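You operate a simulated robot arm through the tools that you are given. There is no shell and no other tool. Be economical: measure what you need, move in short steps, check, and stop when the job is done.

The job below is to be done with a simulated two-armed robot. You get a single attempt, and the scene is never put back.

JOB
Pull canister eight's brown mesh, tip the beads out and fit the mesh the fill card names.
Fine: hold the canister while you pull; mesh in the reject tray; beads in the spent tub; stand it back; press home. Set down upright: canister eight.

The check looks at the end state, three seconds after you hand in, the way a careful person would. Anything else that was tipped, shoved, dropped, spilled or broken makes it a failure.

ROBOT AND FRAMES
Two 6-joint arms with two-finger parallel grippers on one trunk, on a base that drives. Base frame: it is fixed to the floor where the robot stands at the start and does not move with it; the origin is under the middle of the robot, x ahead of it, y to its left, z up; the surface under the hand at the start is at about z = 780. Lengths are in mm, angles in rad, forces in N, time in s.
The left shoulder is at the start at [70, 166, 1406], the right one opposite. With the tool pointing down near the work surface each hand reaches from about 360 to 780 mm from the robot's upright axis, wherever it stands, measured 20 degrees to its own side. Payload 3.91 kg a hand.
The TCP of each hand is the grasp point between the finger pads, 30 mm short of the fingertips. In the tool frame z runs along the fingers and y along their closing line. Largest opening 110 mm; finger width 20, thickness 10; the body of the gripper, 48 by 112 mm, starts 55 mm behind the TCP.
Orientation is that of the tool frame in the base frame, as a unit quaternion [x, y, z, w]. With the fingers straight down and closing along the base's y, the tool's x points along the base's -x, its y along +y and its z along -z.

CONTROLS
- The arms move only by the tool play_rows. It takes "left_increments", "right_increments" or both (then of equal length, played together; a hand with none holds still); each is a list of rows, each a list of 7 numbers: the gripper command, from -1 (fully open) to 1 (shut), values between in proportion, then the shift along the tool's x, y, z in units of 40 mm (1.0 is 40 mm), then the turn, a rotation vector about the tool's x, y, z in units of 6 degrees (1.0 is 6 degrees). In form: [[claw, dx, dy, dz, wx, wy, wz], ...]. A call has 1 to 10 rows; each row shifts and turns the commanded pose from where the row before left it, along the tool's axes as they then stand. A call with a number of a shift or a turn outside -1 to 1 is refused whole. Each row takes 0.2 s and may step no farther than 50 mm and 0.15 rad from the row before; otherwise, or with a gripper value out of range, the whole call is refused. Where a pose cannot be reached the arm comes as near as it can. A force on the tool above 40 N (or 10 N above the force at the start of the call, whichever is more), or a blocked arm, ends the call early, and 0.2 s more pass. Each finger travels about 108 mm/s and halts on what it meets, pressing with about 41 N; the grip force reading is that of the motor and also rises with nothing between the fingers. The clock runs only during rows and for 0.2 s after the last one: add rows that do not move to give the fingers time. It gives the time, the measured TCP pose, the force on the tool (base axes), the opening and the grip force at its end, in the units of the frame above (readings bear some noise), with the torque about the TCP (base axes, N m) and any sound that the robot's microphone picked up.
- Cameras (640 x 400 px; columns grow to the right, rows downward): "scene" is now at [115, -29.9, 1612.3]; the picture's right is [-0.33, -0.94, 0.00], its down [-0.82, 0.29, -0.49] and it looks along [0.46, -0.16, -0.87] (base axes); focal length 252 px, centre (320, 200). "left" rides on the left gripper at [77, -7, -114] in its tool frame; the picture's right is [0.09, 1.00, 0.00], its down [-0.80, 0.07, -0.59] and it looks along [-0.59, 0.05, 0.80] (tool axes); focal length 270 px, centre (320, 200). "right" rides on the right gripper at [77, 7, -115] in its tool frame; the picture's right is [-0.09, 1.00, 0.00], its down [-0.80, -0.07, -0.59] and it looks along [-0.59, -0.05, 0.80] (tool axes); focal length 270 px, centre (320, 200). There is no depth. A picture from a camera that has moved, and an enlarged one, comes with that camera's place and axes in the base frame and with its lens. The place of the scene camera against the robot may be out by one fixed shift of up to 18 mm in any direction.
- camera(camera): a new picture of that camera. The clock stands still meanwhile.
- slide_trunk(by): slides the trunk up (or, below 0, down) by that many mm; the arms and the scene camera ride with it, the base frame stays. It gives what a move gives, with no picture.
- drive_base(legs): drives the robot by 1 to 6 legs, each [ahead, left, turn to the left] in mm, mm and rad, along the robot's own axes; the way and the turn of a leg run together, so that a leg with both is an arc; at most 1500 mm and 3.142 rad a leg. The arms and the cameras ride along, it lands a little off, and it stops where it bumps. It gives what a move gives.
- turn_head(pan, tilt): turns the head with the scene camera to pan (to the left, within 1.501 rad either way) and tilt (down, from -0.506 to 1.204), counted from straight ahead of the robot. It gives what a move gives.
- close_up(camera, box): a new picture of the part [left, top, right, bottom] of that camera's present view, enlarged. The clock stands still meanwhile.
- hand_in(): hands the job in; it is judged then, once.

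Go step by step. Nothing tells you exact positions but the pictures and the camera data: compare them with the known pose of the tool, close in by small moves and look again before you grip or let go. The budget is 120 turns and 92 pictures, counting those below and the enlarged ones. Unless the task says otherwise, let go and move clear before handing in, and close with one line.

The tools are called after "Emit:" as name(argument=value, ...) on one line, values as JSON. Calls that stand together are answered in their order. play_rows: Moves the arms, as the interface text tells. Its arguments: {"type":"object","properties":{"left_increments":{"type":"array"},"right_increments":{"type":"array"}},"required":[]} The other tools are called the same way: slide_trunk (by) slides the trunk up or down; drive_base (legs) drives the base; turn_head (pan, tilt) turns the head that bears the scene camera; camera (camera) takes a picture; close_up (camera, box) takes an enlarged picture of a part of a camera's view; hand_in () hands the job in.

At the start:

```text
clock: 0.0
left_tool_pos: [675.8, 148.6, 998.6]
left_tcp_rot: [0.001, 1.0, 0.001, -0.001]
left_force: [-0.5, -0.6, 0.3]
left_moment: [0.02, 0.0, 0.0]
left_finger_gap: 110.0
left_grip_force: 0.0
right_tool_pos: [597.1, -351.8, 998.9]
right_tcp_rot: [0.0, 1.0, 0.0, 0.0]
right_force: [0.1, -0.4, 0.9]
right_moment: [0.0, 0.01, -0.02]
right_finger_gap: 109.9
right_grip_force: 0.1
trunk travel left (down, up): [-901.0, 39.0]
robot x, y, heading: [-2.3, 2.6, 0.0]
head pan, tilt: [-0.333, 1.061]
```

scene: 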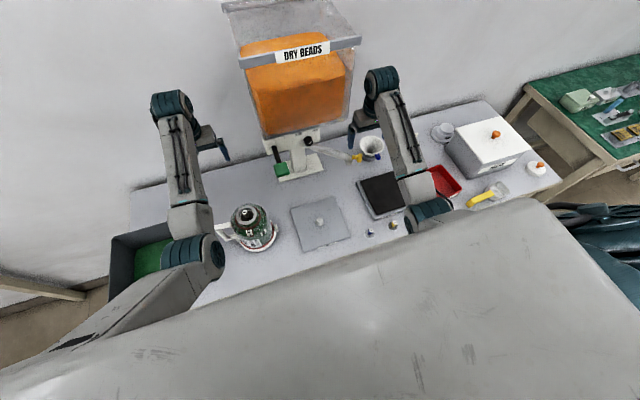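
right: 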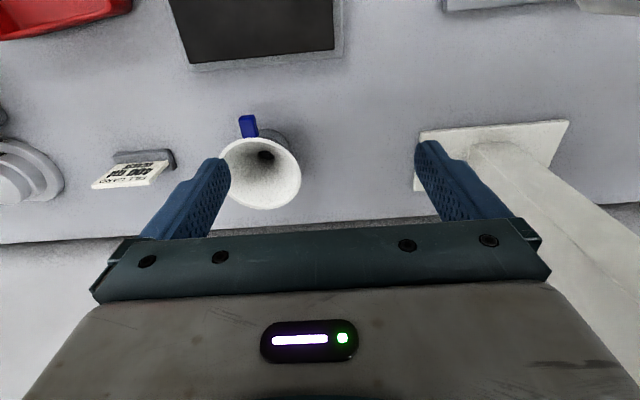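
left: 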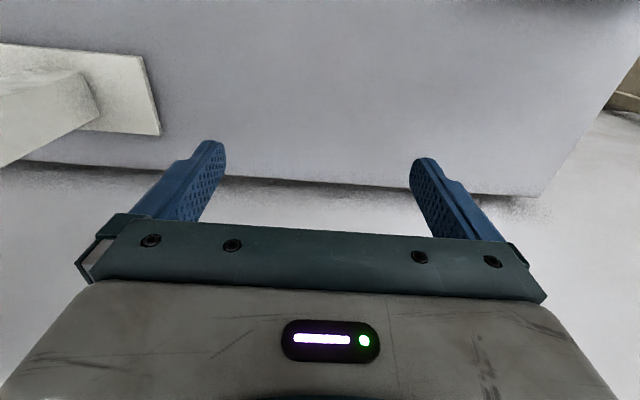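

I see a bench with a bead hopper, a jug-like canister on a coaster at left, trays, and a fill card near the right hand. I'll look at details enlarged.

Emit:
close_up(camera="scene", box=[100, 180, 360, 320])

Emit:
close_up(camera="scene", box=[340, 100, 580, 250])

Emit:
close_up(camera="right", box=[0, 80, 320, 240])

```text
2.46 times, centred on (230, 250) of scene
camera zoom: at [115.0, -29.9, 1612.3], right [-0.33, -0.94, 0.0], down [-0.82, 0.29, -0.49], along [0.46, -0.16, -0.87], focal length 621 px, centre (542, 77)
```

zoom: 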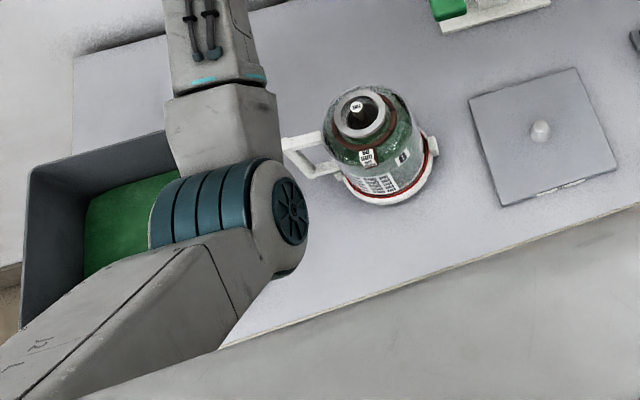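

```text
2.67 times, centred on (460, 175) of scene
camera zoom: at [115.0, -29.9, 1612.3], right [-0.33, -0.94, 0.0], down [-0.82, 0.29, -0.49], along [0.46, -0.16, -0.87], focal length 673 px, centre (-53, 267)
```

zoom: 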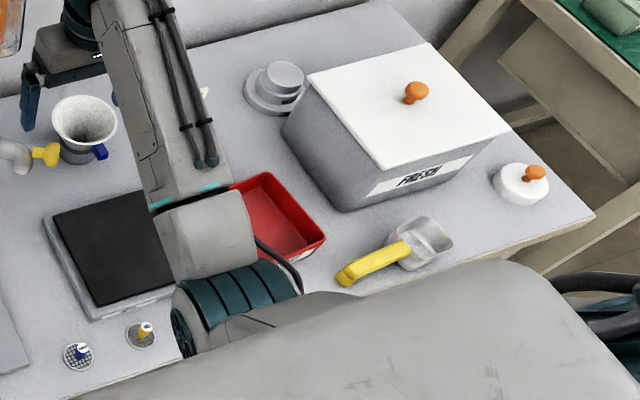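

```text
2.00 times, centred on (160, 160) of right
camera zoom: at [519.2, -344.6, 1114.8], right [0.09, 1.0, 0.0], down [0.8, -0.07, 0.59], along [0.59, -0.05, -0.8], focal length 541 px, centre (640, 280)
```

zoom: 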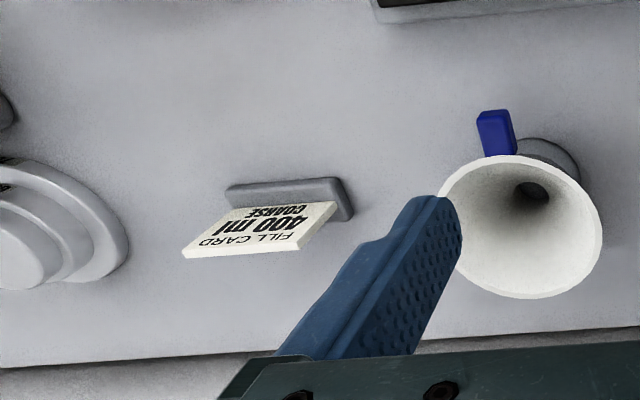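

The card says COARSE. Now I need better views of the canister, tub, and two small meshes.

Emit:
turn_head(pan=0.5, tilt=1.0)

Emit:
camera(camera="scene")

Emit:
close_up(camera="scene", box=[300, 150, 460, 250])

```text
clock: 1.1
left_tool_pos: [675.5, 148.8, 1000.5]
left_tcp_rot: [0.0, 1.0, 0.0, 0.0]
left_force: [0.0, 0.5, 0.5]
left_moment: [0.01, -0.01, -0.06]
left_finger_gap: 110.0
left_grip_force: 0.0
right_tool_pos: [596.3, -352.5, 998.8]
right_tcp_rot: [-0.001, 1.0, 0.0, 0.0]
right_force: [-0.6, -0.1, 0.7]
right_moment: [0.01, -0.01, 0.0]
right_finger_gap: 109.9
right_grip_force: 0.1
trunk travel left (down, up): [-901.0, 39.0]
robot x, y, heading: [-2.1, 1.9, 0.001]
head pan, tilt: [0.499, 1.0]
```

```text
85 pictures are left
camera scene: at [114.0, 24.9, 1616.5], right [0.48, -0.88, 0.0], down [-0.74, -0.4, -0.54], along [0.47, 0.26, -0.84], focal length 252 px, centre (320, 200)
```

scene: 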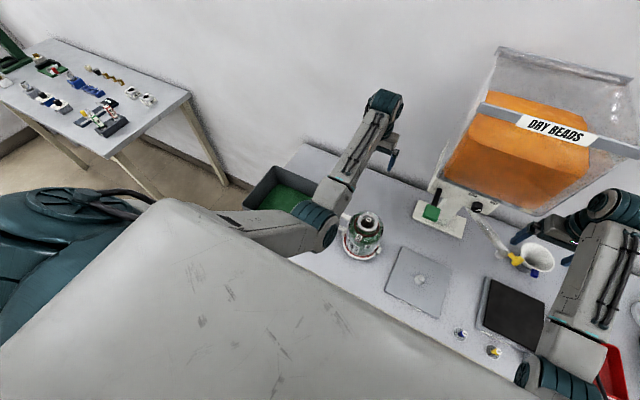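

```text
4.00 times, centred on (380, 200) of scene
camera zoom: at [114.0, 24.9, 1616.5], right [0.48, -0.88, 0.0], down [-0.74, -0.4, -0.54], along [0.47, 0.26, -0.84], focal length 1009 px, centre (80, 200)
```

zoom: 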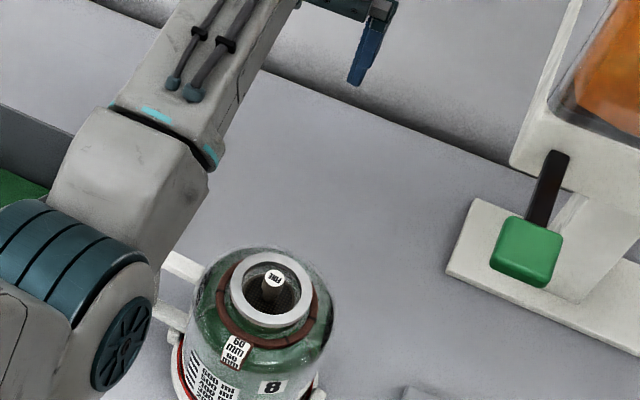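

Emit:
close_up(camera="scene", box=[430, 310, 530, 372])

Emit:
close_up(camera="scene", box=[325, 200, 405, 270])

Emit:
close_up(camera="scene", box=[230, 150, 330, 220])

```text
6.40 times, centred on (480, 341) of scene
camera zoom: at [114.0, 24.9, 1616.5], right [0.48, -0.88, 0.0], down [-0.74, -0.4, -0.54], along [0.47, 0.26, -0.84], focal length 1614 px, centre (-704, -702)
```

zoom: 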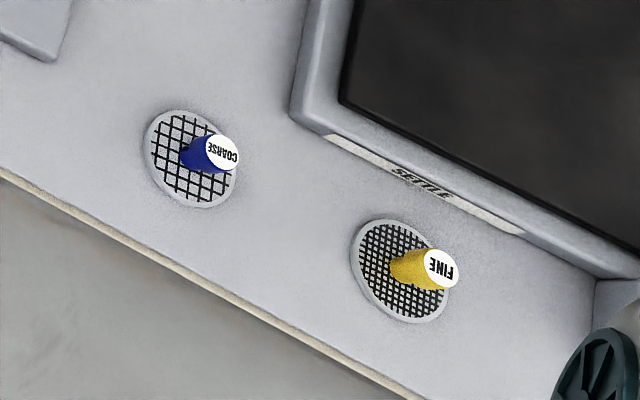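

```text
5.71 times, centred on (365, 235) of scene
camera zoom: at [114.0, 24.9, 1616.5], right [0.48, -0.88, 0.0], down [-0.74, -0.4, -0.54], along [0.47, 0.26, -0.84], focal length 1441 px, centre (63, 0)
```

zoom: 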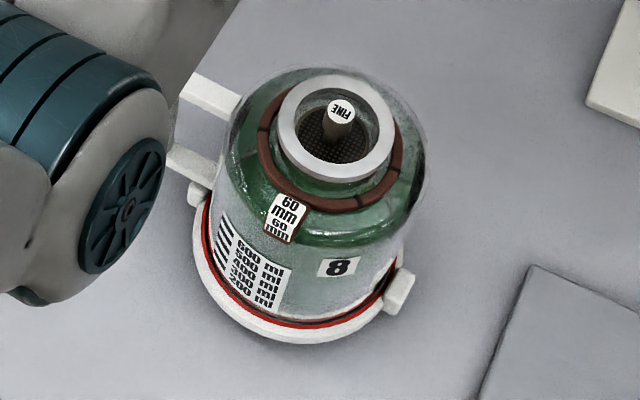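

```text
5.71 times, centred on (280, 185) of scene
camera zoom: at [114.0, 24.9, 1616.5], right [0.48, -0.88, 0.0], down [-0.74, -0.4, -0.54], along [0.47, 0.26, -0.84], focal length 1441 px, centre (549, 286)
```

zoom: 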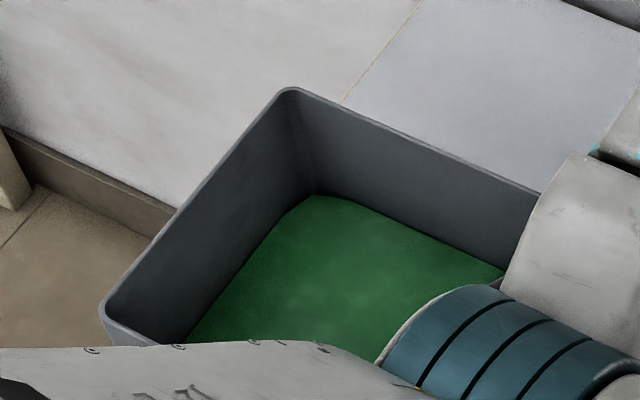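

Canister 8 holds a brown-post mesh marked FINE; the blue-post mesh is COARSE, and the tub is on the left end. I'll bring the left hand back so its camera can view the canister.

Emit:
play_rows(left_increments=[[-1, 0.8, -0.22, 0, 0, 0, 0], [-1, 0.8, -0.22, 0, 0, 0, 0], [-1, 0.8, -0.22, 0, 0, 0, 0], [-1, 0.8, -0.22, 0, 0, 0, 0], [-1, 0.8, -0.22, 0, 0, 0, 0], [-1, 0.8, -0.22, 0, 0, 0, 0], [-1, 0.8, -0.22, 0, 0, 0, 0], [-1, 0.8, -0.22, 0, 0, 0, 0]])

Emit:
camera(camera="left")

Emit:
camera(camera="scene")

```text
clock: 2.4
left_tool_pos: [593.3, 173.9, 1070.4]
left_tcp_rot: [-0.023, 0.993, 0.064, 0.093]
left_force: [-0.3, -0.2, -0.2]
left_moment: [-0.02, 0.04, -0.01]
left_finger_gap: 110.1
left_grip_force: 0.1
left hand out of reach, approached as far as the arm can: row 4, 6
right_tool_pos: [594.5, -351.6, 1000.9]
right_tcp_rot: [0.0, 1.0, 0.0, 0.001]
right_force: [-0.6, -0.7, 0.7]
right_moment: [0.01, -0.03, 0.03]
right_finger_gap: 109.8
right_grip_force: 0.1
trunk travel left (down, up): [-901.0, 39.0]
robot x, y, heading: [0.6, 3.8, -0.003]
head pan, tilt: [0.499, 1.0]
stopped in row 6 (left hand): the arm was blocked; the commanded pose is now the measured one
```

```text
80 pictures are left
camera left: at [497.9, 149.8, 1166.0], right [-0.14, 0.98, 0.11], down [0.67, 0.02, 0.74], along [0.73, 0.18, -0.66], focal length 270 px, centre (320, 200)
```

left: 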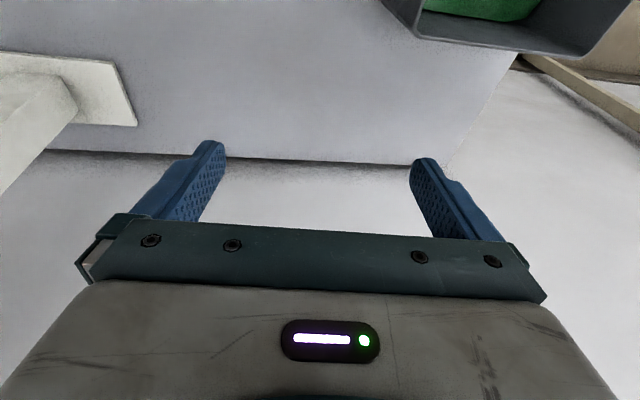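

```text
79 pictures are left
camera scene: at [112.9, 25.0, 1616.6], right [0.48, -0.88, 0.0], down [-0.74, -0.4, -0.54], along [0.47, 0.26, -0.84], focal length 252 px, centre (320, 200)
```

scene: 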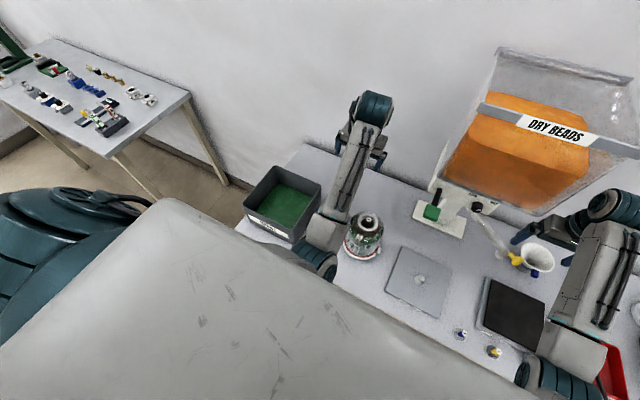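

The left arm runs out of room close to the body, so I'll back the base off a little to get the canister into a comfortable reach.

Emit:
drive_base(legs=[[-150, 0, 0], [0, 50, 0]])

Emit:
turn_head(pan=0.0, tilt=0.85)

Emit:
camera(camera="scene")

Emit:
camera(camera="left")

```text
clock: 4.3
left_tool_pos: [443.9, 215.4, 1069.6]
left_tcp_rot: [-0.023, 0.993, 0.068, 0.092]
left_force: [-0.2, -0.9, 0.1]
left_moment: [0.06, -0.01, 0.02]
left_finger_gap: 110.0
left_grip_force: 0.1
right_tool_pos: [445.9, -310.5, 994.7]
right_tcp_rot: [0.001, 1.0, 0.004, -0.001]
right_force: [-0.4, -0.6, -0.4]
right_moment: [0.08, 0.04, 0.01]
right_finger_gap: 110.1
right_grip_force: 0.1
trunk travel left (down, up): [-901.0, 39.0]
robot x, y, heading: [-155.5, 47.4, -0.005]
head pan, tilt: [0.499, 1.0]
```

```text
clock: 5.2
left_tool_pos: [442.9, 223.8, 1068.8]
left_tcp_rot: [-0.023, 0.993, 0.064, 0.093]
left_force: [-0.1, 1.2, 0.1]
left_moment: [-0.02, 0.0, 0.01]
left_finger_gap: 110.1
left_grip_force: 0.0
right_tool_pos: [444.6, -302.5, 1000.0]
right_tcp_rot: [0.001, 1.0, -0.002, 0.0]
right_force: [-0.2, 0.1, -0.9]
right_moment: [-0.01, -0.03, 0.02]
right_finger_gap: 109.9
right_grip_force: 0.0
trunk travel left (down, up): [-901.0, 39.0]
robot x, y, heading: [-152.2, 48.0, -0.0]
head pan, tilt: [0.0, 0.85]
```

```text
78 pictures are left
camera scene: at [-20.6, 43.1, 1627.6], right [0.0, -1.0, 0.0], down [-0.75, 0.0, -0.66], along [0.66, 0.0, -0.75], focal length 252 px, centre (320, 200)
```

scene: 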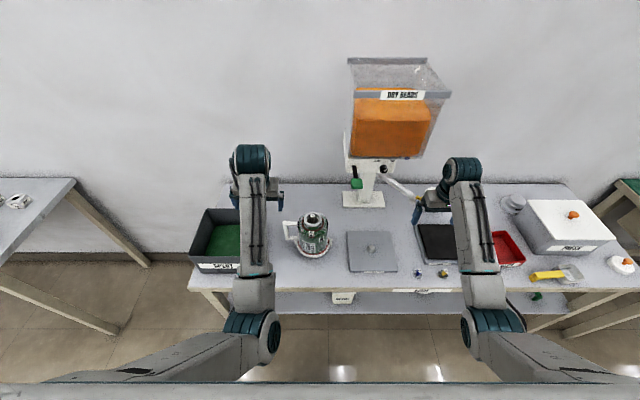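

```text
77 pictures are left
camera left: at [347.1, 200.7, 1165.1], right [-0.14, 0.98, 0.11], down [0.67, 0.02, 0.74], along [0.72, 0.18, -0.67], focal length 270 px, centre (320, 200)
```

left: 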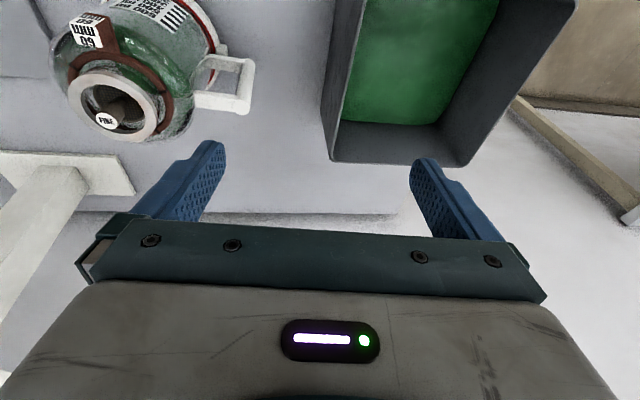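

Much better view now. I'll zoom into the canister, tub, and the tray.

Emit:
close_up(camera="scene", box=[270, 200, 350, 270])

Emit:
close_up(camera="scene", box=[400, 180, 640, 310])

Emit:
close_up(camera="left", box=[40, 0, 280, 150])

Emit:
close_up(camera="scene", box=[180, 190, 300, 280])

```text
5.71 times, centred on (310, 235) of scene
camera zoom: at [-20.6, 43.1, 1627.6], right [0.0, -1.0, 0.0], down [-0.75, 0.0, -0.66], along [0.66, 0.0, -0.75], focal length 1441 px, centre (377, 0)
```

zoom: 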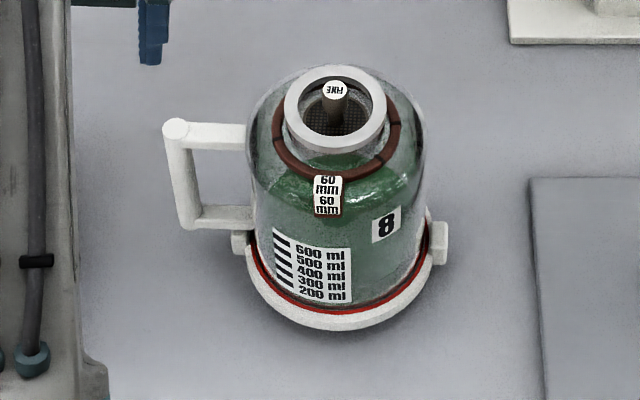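

```text
2.67 times, centred on (520, 245) of scene
camera zoom: at [-20.6, 43.1, 1627.6], right [0.0, -1.0, 0.0], down [-0.75, 0.0, -0.66], along [0.66, 0.0, -0.75], focal length 673 px, centre (-213, 80)
```

zoom: 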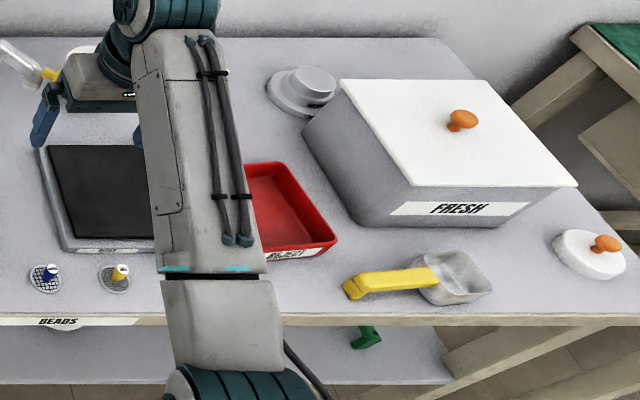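

```text
2.67 times, centred on (160, 75) of left
camera zoom: at [347.1, 200.7, 1165.1], right [-0.14, 0.98, 0.11], down [0.67, 0.02, 0.74], along [0.72, 0.18, -0.67], focal length 721 px, centre (747, 533)
```

zoom: 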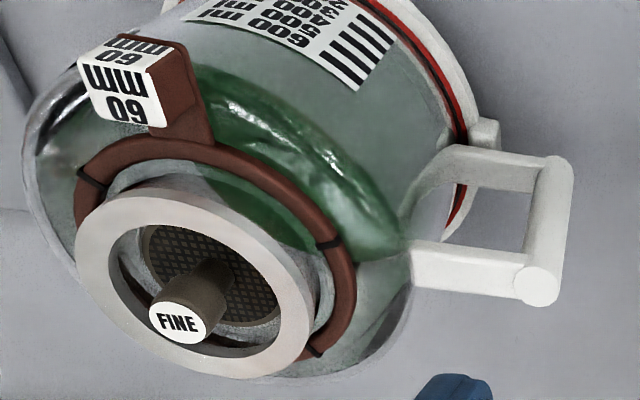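

```text
4.44 times, centred on (240, 235) of scene
camera zoom: at [-20.6, 43.1, 1627.6], right [0.0, -1.0, 0.0], down [-0.75, 0.0, -0.66], along [0.66, 0.0, -0.75], focal length 1121 px, centre (676, 44)
```

zoom: 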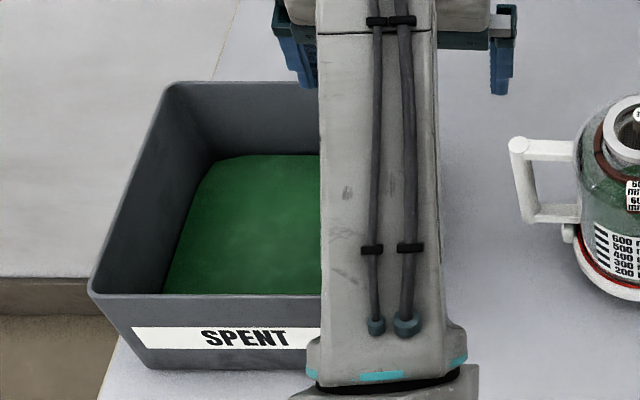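

The trays are identified (SPENT tub left, REJECT red tray), and the canister's white handle faces left (+y). I plan to grip the handle with the left hand pointing forward (horizontal), so I'll test that posture and the pouring roll in free space first.

Emit:
play_rows(left_increments=[[-1, -0.6, 0, -0.3, 0.61, -0.6, 0.22], [-1, -0.6, 0, -0.3, 0.61, -0.6, 0.22], [-1, 0, 0, 0, 0, -1, 0], [-1, 0, 0, 0, 0, -1, 0], [-1, 0, 0, 0, 0, -1, 0], [-1, 0, 0, 0, 0, -1, 0], [-1, 0, 0, 0, 0, -1, 0], [-1, 0, 0, 0, 0, -1, 0], [-1, 0, 0, 0, 0, -1, 0], [-1, 0, 0, 0, 0, -1, 0]])

```text
clock: 7.4
left_tool_pos: [483.6, 220.2, 1103.7]
left_tcp_rot: [0.011, 0.838, 0.0, 0.545]
left_force: [0.1, 0.4, -0.4]
left_moment: [-0.01, 0.01, 0.01]
left_finger_gap: 110.1
left_grip_force: 0.2
right_tool_pos: [444.7, -303.6, 1000.3]
right_tcp_rot: [0.002, 1.0, -0.001, -0.001]
right_force: [-0.2, -0.5, 0.1]
right_moment: [0.0, 0.02, -0.02]
right_finger_gap: 110.1
right_grip_force: 0.0
trunk travel left (down, up): [-901.0, 39.0]
robot x, y, heading: [-148.9, 53.6, 0.001]
head pan, tilt: [0.0, 0.85]
```

Emit:
play_rows(left_increments=[[-1, 0, 0, 0, 0, -1, 0], [-1, 0, 0, 0, 0, -1, 0], [-1, 0, 0, 0, 0, -1, 0], [-1, 0, 0, 0, 0, -1, 0], [-1, 0, 0, 0, 0, 0, -1], [-1, 0, 0, 0, 0, 0, -1], [-1, 0, 0, 0, 0, 0, -1], [-1, 0, 0, 0, 0, 0, -1], [-1, 0, 0, 0, 0, 0, -1], [-1, 0, 0, 0, 0, 0, -1]])

Emit:
play_rows(left_increments=[[-1, 0, 0, 0, 0, 0, -1], [-1, 0, 0, 0, 0, 0, -1], [-1, 0, 0, 0, 0, 0, -1], [-1, 0, 0, 0, 0, 0, -1], [-1, 0, 0, 0, 0, 0, -1], [-1, 0, 0, 0, 0, 0, -1], [-1, 0, 0, 0, 0, 0, -1], [-1, 0, 0, 0, 0, 0, -1], [-1, 0, 0, 0, 0, 0, -1], [-1, 0, 0, 0, 0, 0, -1]])

Emit:
camera(camera="scene")

```text
clock: 9.6
left_tool_pos: [483.7, 220.6, 1101.8]
left_tcp_rot: [-0.21, 0.677, -0.222, 0.67]
left_force: [-0.9, 0.4, 0.0]
left_moment: [-0.01, 0.02, -0.01]
left_finger_gap: 110.0
left_grip_force: 0.1
right_tool_pos: [445.2, -303.7, 1000.7]
right_tcp_rot: [0.001, 1.0, -0.001, -0.001]
right_force: [-0.4, 0.0, 0.1]
right_moment: [0.0, -0.01, -0.02]
right_finger_gap: 110.2
right_grip_force: 0.1
trunk travel left (down, up): [-901.0, 39.0]
robot x, y, heading: [-151.1, 50.0, -0.001]
head pan, tilt: [0.0, 0.85]
```

```text
clock: 11.8
left_tool_pos: [484.6, 221.9, 1101.9]
left_tcp_rot: [0.52, -0.482, 0.527, -0.469]
left_force: [-0.2, 0.8, 0.2]
left_moment: [-0.01, 0.02, 0.03]
left_finger_gap: 110.1
left_grip_force: 0.1
right_tool_pos: [444.9, -303.0, 998.7]
right_tcp_rot: [0.0, 1.0, 0.0, 0.001]
right_force: [-0.5, -0.9, 0.3]
right_moment: [0.0, 0.01, 0.02]
right_finger_gap: 109.8
right_grip_force: 0.1
trunk travel left (down, up): [-901.0, 39.0]
robot x, y, heading: [-150.4, 52.8, 0.004]
head pan, tilt: [0.0, 0.85]
```

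```text
72 pictures are left
camera scene: at [-19.9, 40.7, 1627.6], right [0.0, -1.0, 0.0], down [-0.75, 0.0, -0.66], along [0.66, 0.0, -0.75], focal length 252 px, centre (320, 200)
```

scene: 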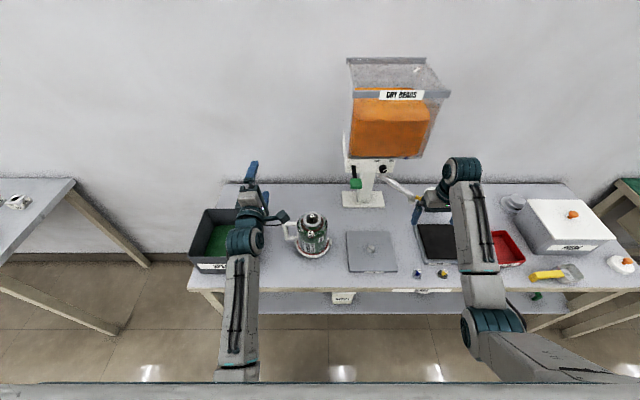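

Emit:
play_rows(left_increments=[[-1, 0, 0, 0, 0, 0, -1], [-1, 0, 0, 0, 0, 0, -1], [-1, 0, 0, 0, 0, 0, -1], [-1, 0, 0, 0, 0, 0, -1], [-1, 0, 0, 0, 0, 0, -1], [-1, 0, 0, 0, 0, 0, -1], [-1, 0, 0, 0, 0, 0, -1], [-1, 0, 0, 0, 0, 0, -1], [-1, 0, 0, 0, 0, 0, -1], [-1, 0, 0, 0, 0, 0, -1]])

```text
clock: 14.0
left_tool_pos: [484.2, 220.5, 1103.1]
left_tcp_rot: [0.691, -0.158, 0.691, -0.144]
left_force: [-0.8, 0.4, 0.7]
left_moment: [0.0, 0.02, -0.02]
left_finger_gap: 110.4
left_grip_force: 0.2
right_tool_pos: [444.3, -304.1, 999.7]
right_tcp_rot: [0.001, 1.0, -0.002, 0.0]
right_force: [0.5, 0.1, 0.0]
right_moment: [0.01, 0.01, 0.0]
right_finger_gap: 109.9
right_grip_force: 0.0
trunk travel left (down, up): [-901.0, 39.0]
robot x, y, heading: [-154.7, 46.4, -0.0]
head pan, tilt: [0.0, 0.85]
```

The pour roll works to about 156°. I'll unroll, point the hand down and take measuring pictures of the canister.

Emit:
play_rows(left_increments=[[-1, 0, 0, 0, 0, 0, 1], [-1, 0, 0, 0, 0, 0, 1], [-1, 0, 0, 0, 0, 0, 1], [-1, 0, 0, 0, 0, 0, 1], [-1, 0, 0, 0, 0, 0, 1], [-1, 0, 0, 0, 0, 0, 1], [-1, 0, 0, 0, 0, 0, 1], [-1, 0, 0, 0, 0, 0, 1], [-1, 0, 0, 0, 0, 0, 1], [-1, 0, 0, 0, 0, 0, 1]])

Emit:
play_rows(left_increments=[[-1, 0, 0, 0, 0, 0, 1], [-1, 0, 0, 0, 0, 0, 1], [-1, 0, 0, 0, 0, 0, 1], [-1, 0, 0, 0, 0, 0, 1], [-1, 0, 0, 0, 0, 0, 1], [-1, 0, 0, 0, 0, 0, 1], [-1, 0, 0, 0, 0, 0, 1], [-1, 0, 0, 0, 0, 0, 1], [-1, 0, 0, 0, 0, 0, 1], [-1, 0, 0, 0, 0, 0, 1]])

Emit:
play_rows(left_increments=[[-1, 0, 0, 0, 0, 0, 1], [-1, 0, 0, 0, 0, 0, 1], [-1, 0, 0, 0, 0, 0, 1], [-1, 0, 0, 0, 0, 0, 1], [-1, 0, 0, 0, 0, 0, 1], [-1, 0, 0, 0, 0, 0, 1], [-1, 0, 0, 0, 0, 1, 0], [-1, 0, 0, 0, 0, 1, 0], [-1, 0, 0, 0, 0, 1, 0], [-1, 0, 0, 0, 0, 1, 0]])

Emit:
play_rows(left_increments=[[-1, 0, 0, 0, 0, 1, 0], [-1, 0, 0, 0, 0, 1, 0], [-1, 0, 0, 0, 0, 1, 0], [-1, 0, 0, 0, 0, 1, 0], [-1, 0, 0, 0, 0, 1, 0], [-1, 0, 0, 0, 0, 1, 0], [-1, 0, 0, 0, 0, 1, 0], [-1, 0, 0, 0, 0, 1, 0], [-1, 0, -0.5, 0, 0, 0, 0], [-1, 0, -0.5, 0, 0, 0, 0]])

Emit:
camera(camera="left")

```text
clock: 16.2
left_tool_pos: [484.4, 221.4, 1103.2]
left_tcp_rot: [0.518, -0.482, 0.526, -0.471]
left_force: [-0.5, -0.4, -0.2]
left_moment: [0.0, 0.01, -0.01]
left_finger_gap: 110.0
left_grip_force: 0.0
right_tool_pos: [444.6, -304.4, 998.7]
right_tcp_rot: [0.001, 1.0, -0.001, 0.0]
right_force: [0.1, 0.2, -0.1]
right_moment: [0.0, 0.02, -0.04]
right_finger_gap: 110.1
right_grip_force: 0.1
trunk travel left (down, up): [-901.0, 39.0]
robot x, y, heading: [-151.2, 49.1, 0.0]
head pan, tilt: [0.0, 0.85]
```

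```text
clock: 18.4
left_tool_pos: [483.4, 220.6, 1102.3]
left_tcp_rot: [-0.208, 0.677, -0.22, 0.671]
left_force: [0.2, 0.4, 0.3]
left_moment: [0.0, 0.01, -0.01]
left_finger_gap: 109.9
left_grip_force: 0.1
right_tool_pos: [443.9, -304.1, 999.7]
right_tcp_rot: [0.001, 1.0, 0.0, 0.0]
right_force: [0.6, 0.4, 0.6]
right_moment: [0.02, -0.02, -0.01]
right_finger_gap: 110.0
right_grip_force: 0.1
trunk travel left (down, up): [-901.0, 39.0]
robot x, y, heading: [-152.1, 47.8, 0.001]
head pan, tilt: [0.0, 0.85]
```

```text
clock: 20.6
left_tool_pos: [484.8, 222.1, 1103.0]
left_tcp_rot: [0.011, 0.84, 0.0, 0.543]
left_force: [0.3, -0.2, 0.3]
left_moment: [-0.01, 0.02, 0.01]
left_finger_gap: 109.9
left_grip_force: 0.1
right_tool_pos: [444.8, -304.6, 1000.0]
right_tcp_rot: [0.001, 1.0, 0.001, 0.0]
right_force: [-0.6, 0.1, 0.0]
right_moment: [-0.03, -0.01, 0.02]
right_finger_gap: 109.9
right_grip_force: 0.0
trunk travel left (down, up): [-901.0, 39.0]
robot x, y, heading: [-156.0, 47.8, 0.003]
head pan, tilt: [0.0, 0.85]
```

```text
clock: 22.8
left_tool_pos: [483.8, 182.7, 1103.7]
left_tcp_rot: [0.009, 0.988, 0.008, 0.154]
left_force: [-0.1, -0.1, 0.1]
left_moment: [0.03, -0.02, 0.0]
left_finger_gap: 110.0
left_grip_force: 0.1
right_tool_pos: [444.4, -305.7, 999.7]
right_tcp_rot: [0.002, 1.0, 0.0, 0.0]
right_force: [0.4, -1.0, 0.0]
right_moment: [0.01, -0.01, 0.0]
right_finger_gap: 109.8
right_grip_force: 0.1
trunk travel left (down, up): [-901.0, 39.0]
robot x, y, heading: [-152.5, 48.6, 0.003]
head pan, tilt: [0.0, 0.85]
```

```text
71 pictures are left
camera left: at [376.2, 176.0, 1187.9], right [-0.07, 1.0, -0.01], down [0.58, 0.05, 0.81], along [0.81, 0.05, -0.58], focal length 270 px, centre (320, 200)
```

left: 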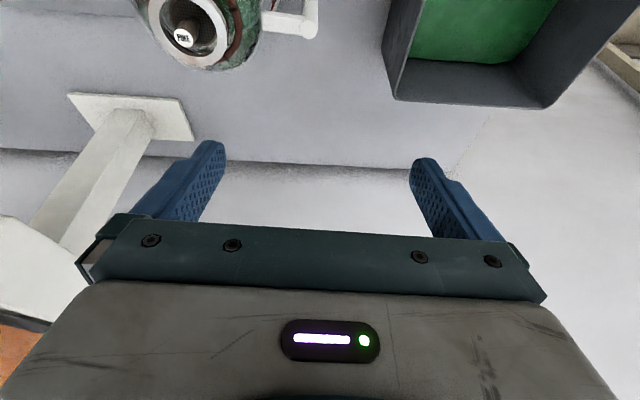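

Emit:
play_rows(left_increments=[[-1, 0, 0, 0, 0, 1, 0], [-1, 0, 0, 0, 0, 1, 0], [-1, 0, 0, 0, 0, 1, 0], [-1, 0, -0.5, 0, 0, 1, 0], [-1, 0, -0.5, 0, 0, 1, 0], [-1, 0, -0.5, 0, 0, 0, 0]])

Emit:
camera(camera="left")

```text
clock: 24.2
left_tool_pos: [537.0, 99.1, 1033.9]
left_tcp_rot: [0.007, 0.994, 0.007, -0.106]
left_force: [-0.1, 0.2, -0.6]
left_moment: [-0.04, 0.0, 0.01]
left_finger_gap: 110.1
left_grip_force: 0.1
left hand out of reach, approached as far as the arm can: row 2, 3, 4, 5
right_tool_pos: [445.2, -304.3, 999.7]
right_tcp_rot: [0.0, 1.0, 0.001, 0.0]
right_force: [0.8, 0.0, -0.2]
right_moment: [0.04, 0.0, -0.01]
right_finger_gap: 110.0
right_grip_force: 0.1
trunk travel left (down, up): [-901.0, 39.0]
robot x, y, heading: [-145.1, 48.8, 0.001]
head pan, tilt: [0.0, 0.85]
```

```text
70 pictures are left
camera left: at [486.1, 92.5, 1161.4], right [-0.07, 1.0, 0.03], down [0.91, 0.05, 0.41], along [0.41, 0.06, -0.91], focal length 270 px, centre (320, 200)
```

left: 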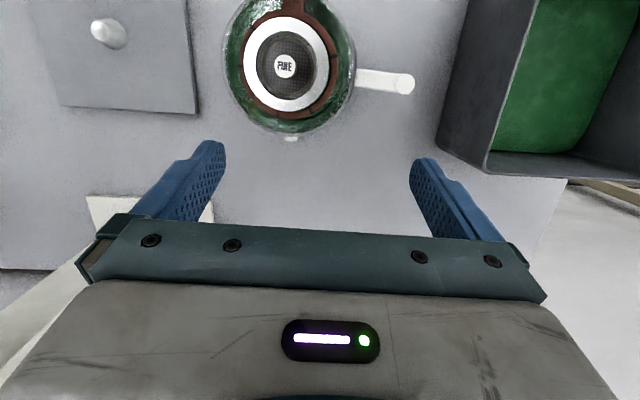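

The canister neck top is at about (478, 74, 950), and its handle bar is vertical at about (485, 172, z 813–918), so the scene camera reads roughly 15 mm too far in x. I'll now orient the left hand for the handle: 25° below horizontal, yawed 20° inwards.

Emit:
play_rows(left_increments=[[-1, 0, 0.9, 0, 0, -1, 0], [-1, 0, 0.9, 0, 0, -1, 0], [-1, 0, 0.9, 0, 0, 0, 1], [-1, 0, 0, 0, 0, 0, 1], [-1, 0, 0, 0, 0, 0, 1], [-1, 0, 0, 0, 0, 0, 0.35], [-1, 0, 0, 0, 0, -1, 0], [-1, 0, 0, 0, 0, -1, 0], [-1, 0, 0, 0, 0, -1, 0], [-1, 0, 0, 0, 0, -1, 0]])

Emit:
play_rows(left_increments=[[-1, 0, 0, -0.5, 0, -1, 0], [-1, 0, 0, -0.5, 0, -1, 0], [-1, 0, 0, -0.5, 0, -1, 0], [-1, 0, 0, -0.5, 0, -1, 0], [-1, 0, 0, -0.5, 0, -1, 0], [-1, 0, 0, -0.5, 0, -1, 0], [-1, 0, 0, -0.5, 0, -0.9, 0]])

```text
clock: 26.4
left_tool_pos: [537.5, 208.4, 1035.1]
left_tcp_rot: [0.181, 0.962, -0.033, 0.203]
left_force: [-0.2, 0.1, 0.5]
left_moment: [0.02, -0.05, -0.02]
left_finger_gap: 110.2
left_grip_force: 0.0
right_tool_pos: [444.4, -303.4, 1000.0]
right_tcp_rot: [0.001, 1.0, -0.001, 0.0]
right_force: [-0.4, -0.6, 0.5]
right_moment: [0.04, 0.01, 0.01]
right_finger_gap: 109.9
right_grip_force: 0.0
trunk travel left (down, up): [-901.0, 39.0]
robot x, y, heading: [-148.9, 48.1, -0.004]
head pan, tilt: [0.0, 0.85]
```

```text
clock: 28.0
left_tool_pos: [452.1, 240.4, 1137.5]
left_tcp_rot: [0.157, 0.828, -0.095, 0.53]
left_force: [0.1, -0.2, 0.4]
left_moment: [0.0, 0.01, -0.01]
left_finger_gap: 110.1
left_grip_force: 0.1
right_tool_pos: [442.6, -302.9, 1000.2]
right_tcp_rot: [0.0, 1.0, -0.001, 0.0]
right_force: [0.2, -0.4, 0.6]
right_moment: [-0.02, -0.03, 0.02]
right_finger_gap: 109.9
right_grip_force: 0.1
trunk travel left (down, up): [-901.0, 39.0]
robot x, y, heading: [-153.5, 48.1, -0.003]
head pan, tilt: [0.0, 0.85]
```

Emit:
play_rows(left_increments=[[0.27, 0.8, -0.19, 0.121, 0, 0, 0], [0.27, 0.8, -0.19, 0.121, 0, 0, 0], [0.27, 0.8, -0.19, 0.121, 0, 0, 0], [0.27, 0.8, -0.19, 0.121, 0, 0, 0], [0.27, 0.8, -0.19, 0.121, 0, 0, 0], [0.27, 0.8, -0.19, 0.121, 0, 0, 0], [0.27, 0.8, -0.19, 0.121, 0, 0, 0]])

Emit:
camera(camera="left")

Emit:
camera(camera="scene")

```text
clock: 29.6
left_tool_pos: [374.3, 215.9, 920.3]
left_tcp_rot: [0.158, 0.828, -0.095, 0.529]
left_force: [0.5, 0.0, 0.3]
left_moment: [0.01, -0.01, 0.0]
left_finger_gap: 40.1
left_grip_force: 0.0
right_tool_pos: [444.9, -303.6, 1000.2]
right_tcp_rot: [0.001, 1.0, -0.001, 0.0]
right_force: [0.3, 0.1, 1.0]
right_moment: [0.01, 0.02, 0.02]
right_finger_gap: 110.0
right_grip_force: 0.0
trunk travel left (down, up): [-901.0, 39.0]
robot x, y, heading: [-151.8, 50.6, -0.006]
head pan, tilt: [0.0, 0.85]
```

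```text
69 pictures are left
camera left: at [246.2, 259.6, 898.0], right [0.33, 0.94, -0.07], down [-0.17, 0.13, 0.98], along [0.93, -0.31, 0.2], focal length 270 px, centre (320, 200)
```

left: 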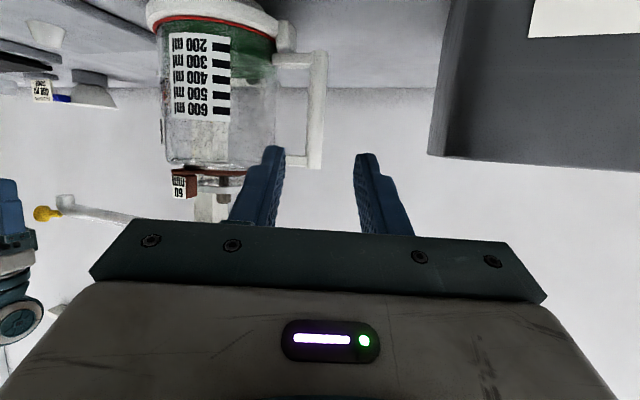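

```text
68 pictures are left
camera scene: at [-20.4, 40.7, 1627.7], right [0.0, -1.0, 0.0], down [-0.75, 0.0, -0.66], along [0.66, 0.0, -0.75], focal length 252 px, centre (320, 200)
```

scene: 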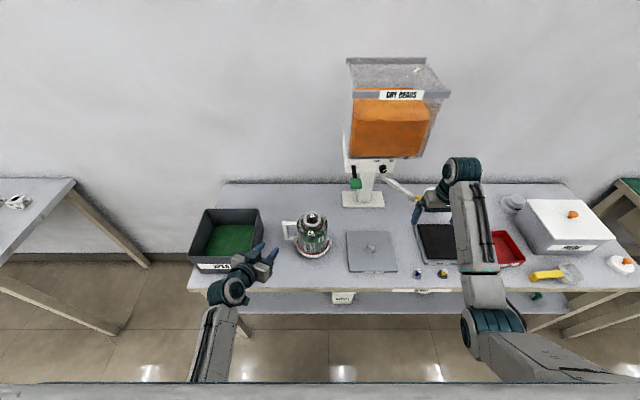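

The handle bar sits at (485, 171), centre height about 868, matching my estimate. I'll advance along the finger axis with 40 mm opening, then look.

Emit:
play_rows(left_increments=[[0.27, -0.07, -0.06, 0.5, 0, 0, 0], [0.27, 0, 0, 0.5, 0, 0, 0], [0.27, 0, 0, 0.5, 0, 0, 0], [0.27, 0, 0, 0.5, 0, 0, 0]])

Emit:
camera(camera="left")

```text
clock: 30.6
left_tool_pos: [444.2, 187.4, 888.7]
left_tcp_rot: [0.156, 0.829, -0.094, 0.528]
left_force: [0.0, 0.0, 0.7]
left_moment: [-0.01, 0.01, -0.02]
left_finger_gap: 40.0
left_grip_force: 0.0
right_tool_pos: [445.2, -304.4, 998.7]
right_tcp_rot: [0.0, 1.0, -0.001, -0.001]
right_force: [1.2, 0.1, -0.1]
right_moment: [0.02, -0.02, -0.02]
right_finger_gap: 110.2
right_grip_force: 0.0
trunk travel left (down, up): [-901.0, 39.0]
robot x, y, heading: [-150.4, 49.1, -0.003]
head pan, tilt: [0.0, 0.85]
```

```text
67 pictures are left
camera left: at [315.4, 230.1, 866.2], right [0.33, 0.94, -0.07], down [-0.16, 0.13, 0.98], along [0.93, -0.31, 0.2], focal length 270 px, centre (320, 200)
```

left: 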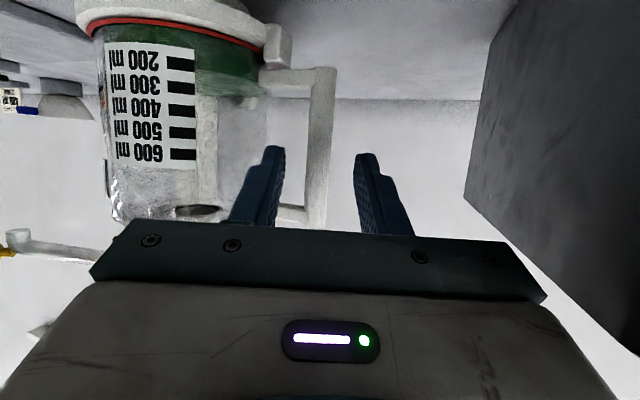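

Emit:
play_rows(left_increments=[[0.27, 0, 0, 0.4, 0, 0, 0], [0.27, 0, 0, 0.4, 0, 0, 0], [0.27, 0, 0, 0.36, 0, 0, 0]])

Emit:
camera(camera="left")

Emit:
close_up(camera="scene", box=[240, 200, 360, 280])

```text
clock: 31.4
left_tool_pos: [482.6, 173.7, 868.6]
left_tcp_rot: [0.157, 0.828, -0.095, 0.529]
left_force: [0.6, 0.0, 0.6]
left_moment: [0.0, 0.0, -0.02]
left_finger_gap: 40.3
left_grip_force: 0.1
right_tool_pos: [444.8, -304.6, 1000.3]
right_tcp_rot: [0.001, 1.0, -0.001, 0.0]
right_force: [-0.5, -0.4, -0.5]
right_moment: [-0.02, 0.02, -0.03]
right_finger_gap: 109.8
right_grip_force: 0.0
trunk travel left (down, up): [-901.0, 39.0]
robot x, y, heading: [-150.2, 50.3, 0.002]
head pan, tilt: [0.0, 0.85]
```

```text
66 pictures are left
camera left: at [353.9, 215.3, 846.7], right [0.33, 0.94, -0.07], down [-0.16, 0.13, 0.98], along [0.93, -0.31, 0.2], focal length 270 px, centre (320, 200)
```

left: 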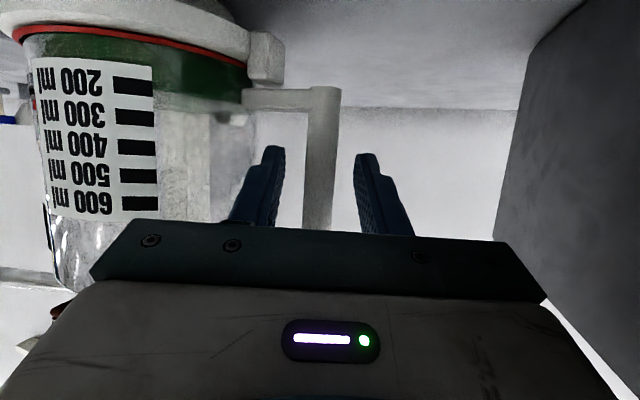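

```text
5.00 times, centred on (300, 240) of scene
camera zoom: at [-19.7, 40.7, 1627.6], right [0.0, -1.0, 0.0], down [-0.75, 0.0, -0.66], along [0.66, 0.0, -0.75], focal length 1261 px, centre (420, 0)
```

zoom: 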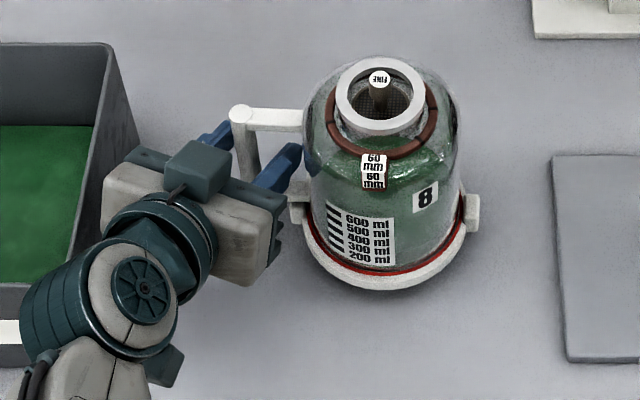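

Emit:
play_rows(left_increments=[[0.45, 0, 0, 0, 0, 0, 0], [0.58, 0, 0, 0, 0, 0, 0], [1, 0, 0, 0, 0, 0, 0], [1, 0, 0, 0, 0, 0, 0]])

Emit:
camera(camera="left")

```text
clock: 32.4
left_tool_pos: [483.1, 171.9, 868.7]
left_tcp_rot: [0.158, 0.828, -0.096, 0.529]
left_force: [0.1, -0.5, 0.5]
left_moment: [-0.18, 0.08, 0.02]
left_finger_gap: 15.5
left_grip_force: 41.2
right_tool_pos: [445.1, -304.4, 999.3]
right_tcp_rot: [0.0, 1.0, 0.0, 0.0]
right_force: [0.6, -0.1, -0.1]
right_moment: [0.0, -0.02, -0.02]
right_finger_gap: 110.2
right_grip_force: 0.1
trunk travel left (down, up): [-901.0, 39.0]
robot x, y, heading: [-150.6, 49.1, -0.006]
head pan, tilt: [0.0, 0.85]
```

```text
64 pictures are left
camera left: at [353.7, 215.2, 846.9], right [0.33, 0.94, -0.07], down [-0.16, 0.13, 0.98], along [0.93, -0.31, 0.2], focal length 270 px, centre (320, 200)
```

left: 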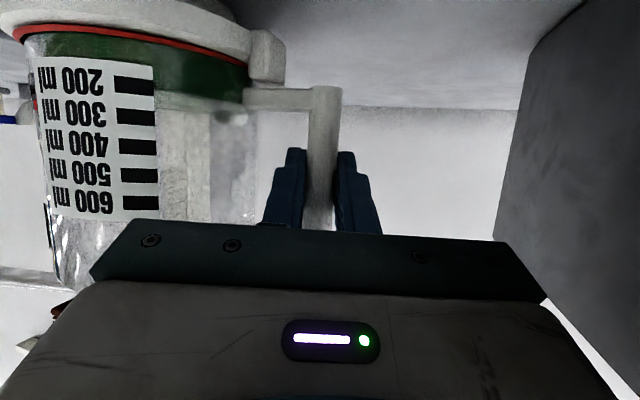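

Handle gripped. Now the right hand comes over high toward the neck for a look at the brown post.

Emit:
play_rows(right_increments=[[-1, 0, 0.5, -0.9, 0, 0, 0], [-1, 0, 0.8, -0.8, 0, 0, 0], [-1, 0, 0.9, 0, 0, 0, 0], [-1, 0, 0.9, 0, 0, 0, 0], [-1, 0, 0.9, 0, 0, 0, 0], [-1, 0, 0.9, 0, 0, 0, 0], [-1, 0, 0.9, 0, 0, 0, 0], [-1, 0, 0.9, 0, 0, 0, 0], [-1, 0, 0.9, 0, 0, 0, 0]])

Emit:
camera(camera="right")

```text
clock: 33.4
left_tool_pos: [482.0, 170.1, 868.2]
left_tcp_rot: [0.158, 0.828, -0.094, 0.529]
left_force: [-1.6, -0.6, 0.2]
left_moment: [-0.45, 0.29, -0.25]
left_finger_gap: 15.6
left_grip_force: 40.4
right_tool_pos: [472.6, -216.1, 1008.0]
right_tcp_rot: [0.008, 1.0, -0.007, -0.002]
right_force: [0.3, -0.5, -0.4]
right_moment: [0.02, 0.0, 0.01]
right_finger_gap: 110.0
right_grip_force: 0.1
right hand out of reach, approached as far as the arm can: row 1, 2, 3
trunk travel left (down, up): [-901.0, 39.0]
robot x, y, heading: [-156.0, 50.0, -0.004]
head pan, tilt: [0.0, 0.85]
stopped in row 4 (right hand): the force on the tool passed its limit at 56 N (the readings are from after the stop); the commanded pose is now the measured one
```

```text
63 pictures are left
camera right: at [396.9, -205.2, 1122.7], right [0.1, 0.99, -0.01], down [0.8, -0.07, 0.59], along [0.59, -0.07, -0.81], focal length 270 px, centre (320, 200)
```

right: 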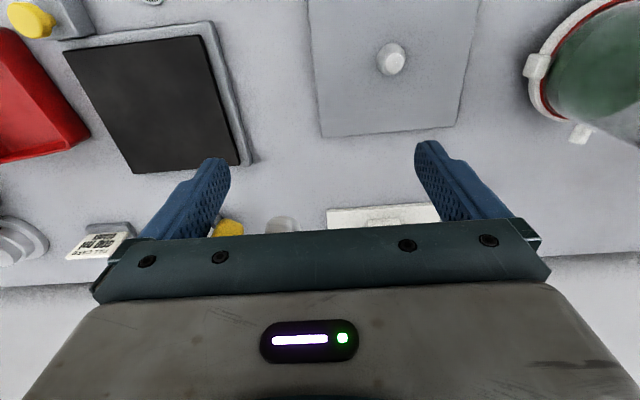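

Emit:
camera(camera="scene")

```text
62 pictures are left
camera scene: at [-22.4, 39.0, 1627.8], right [0.0, -1.0, 0.0], down [-0.75, 0.0, -0.66], along [0.66, 0.0, -0.75], focal length 252 px, centre (320, 200)
```

scene: 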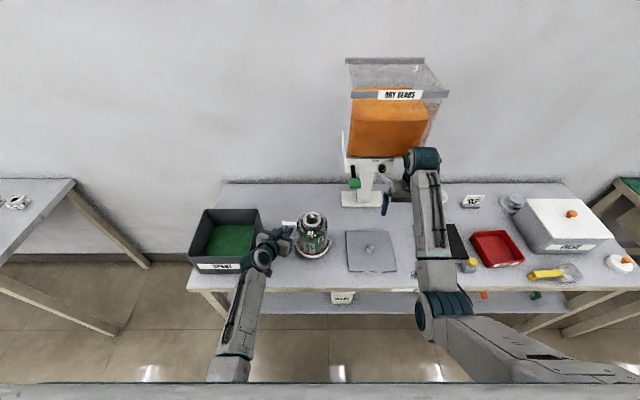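

Emit:
close_up(camera="scene", box=[340, 140, 560, 310])

Emit:
close_up(camera="right", box=[0, 0, 200, 130])

```text
2.35 times, centred on (450, 225) of scene
camera zoom: at [-22.4, 39.0, 1627.8], right [0.0, -1.0, 0.0], down [-0.75, 0.0, -0.66], along [0.66, 0.0, -0.75], focal length 593 px, centre (14, 141)
```

zoom: 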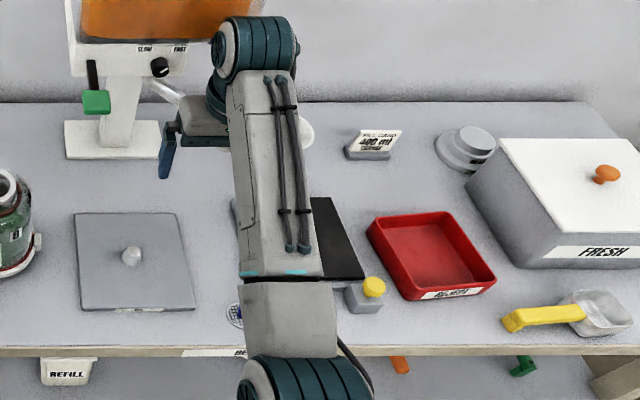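

```text
3.08 times, centred on (100, 65) of right
camera zoom: at [396.9, -205.2, 1122.7], right [0.1, 0.99, -0.01], down [0.8, -0.07, 0.59], along [0.59, -0.07, -0.81], focal length 832 px, centre (997, 615)
```

zoom: 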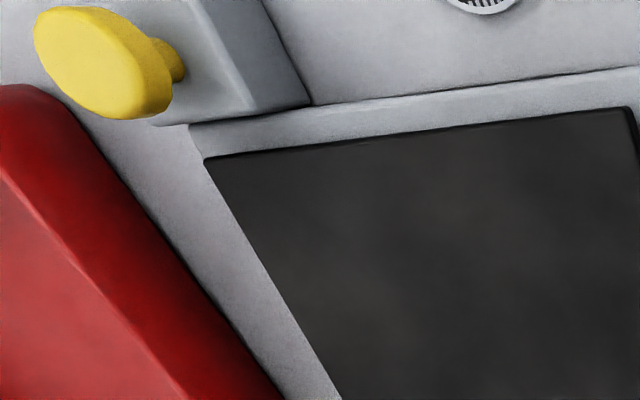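

The right arm folds too tightly here, so I'll release the handle, back the base off another 100 mm and regrip, giving both arms room.

Emit:
play_rows(left_increments=[[0.27, 0, 0, 0, 0, 0, 0], [0.27, 0, 0, 0, 0, 0, 0], [0.27, 0, 0, -0.5, 0, 0, 0], [0.27, 0, 0, -0.8, 0, 0, 0], [0.27, 0, 0, -0.9, 0, 0, 0], [0.27, 0, 0, -0.9, 0, 0, 0]])

Emit:
drive_base(legs=[[-100, 0, 0]])

Emit:
camera(camera="scene")

Emit:
camera(camera="left")

```text
clock: 34.8
left_tool_pos: [376.8, 212.5, 921.1]
left_tcp_rot: [0.158, 0.829, -0.093, 0.529]
left_force: [-0.5, 0.3, 0.5]
left_moment: [0.0, 0.0, -0.02]
left_finger_gap: 40.2
left_grip_force: 0.3
right_tool_pos: [472.8, -214.8, 1006.7]
right_tcp_rot: [0.008, 1.0, -0.006, -0.003]
right_force: [-4.3, -4.7, -1.0]
right_moment: [0.19, -0.1, -0.26]
right_finger_gap: 109.9
right_grip_force: 0.1
trunk travel left (down, up): [-901.0, 39.0]
robot x, y, heading: [-152.5, 49.6, 0.001]
head pan, tilt: [0.0, 0.85]
```

```text
clock: 35.9
left_tool_pos: [279.3, 213.4, 919.7]
left_tcp_rot: [0.159, 0.829, -0.094, 0.527]
left_force: [-0.6, -1.2, -0.3]
left_moment: [0.03, -0.03, -0.01]
left_finger_gap: 40.3
left_grip_force: 0.1
right_tool_pos: [377.5, -212.6, 1006.1]
right_tcp_rot: [0.007, 1.0, -0.007, -0.003]
right_force: [0.9, 0.6, 0.1]
right_moment: [-0.02, 0.01, -0.01]
right_finger_gap: 109.9
right_grip_force: 0.0
trunk travel left (down, up): [-901.0, 39.0]
robot x, y, heading: [-250.0, 50.3, 0.002]
head pan, tilt: [0.0, 0.85]
```

```text
59 pictures are left
camera scene: at [-116.3, 40.8, 1627.2], right [0.0, -1.0, 0.0], down [-0.75, 0.0, -0.66], along [0.66, 0.0, -0.75], focal length 252 px, centre (320, 200)
```

scene: 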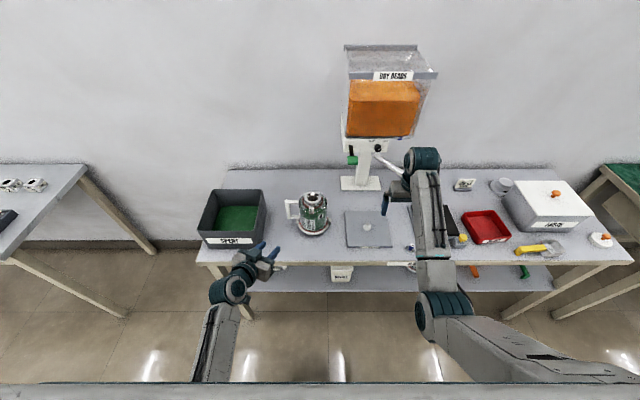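

```text
58 pictures are left
camera left: at [152.1, 256.0, 898.4], right [0.33, 0.94, -0.07], down [-0.16, 0.13, 0.98], along [0.93, -0.31, 0.19], focal length 270 px, centre (320, 200)
```

left: 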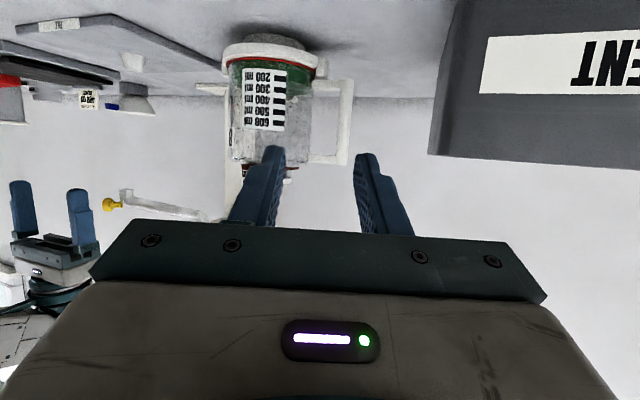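

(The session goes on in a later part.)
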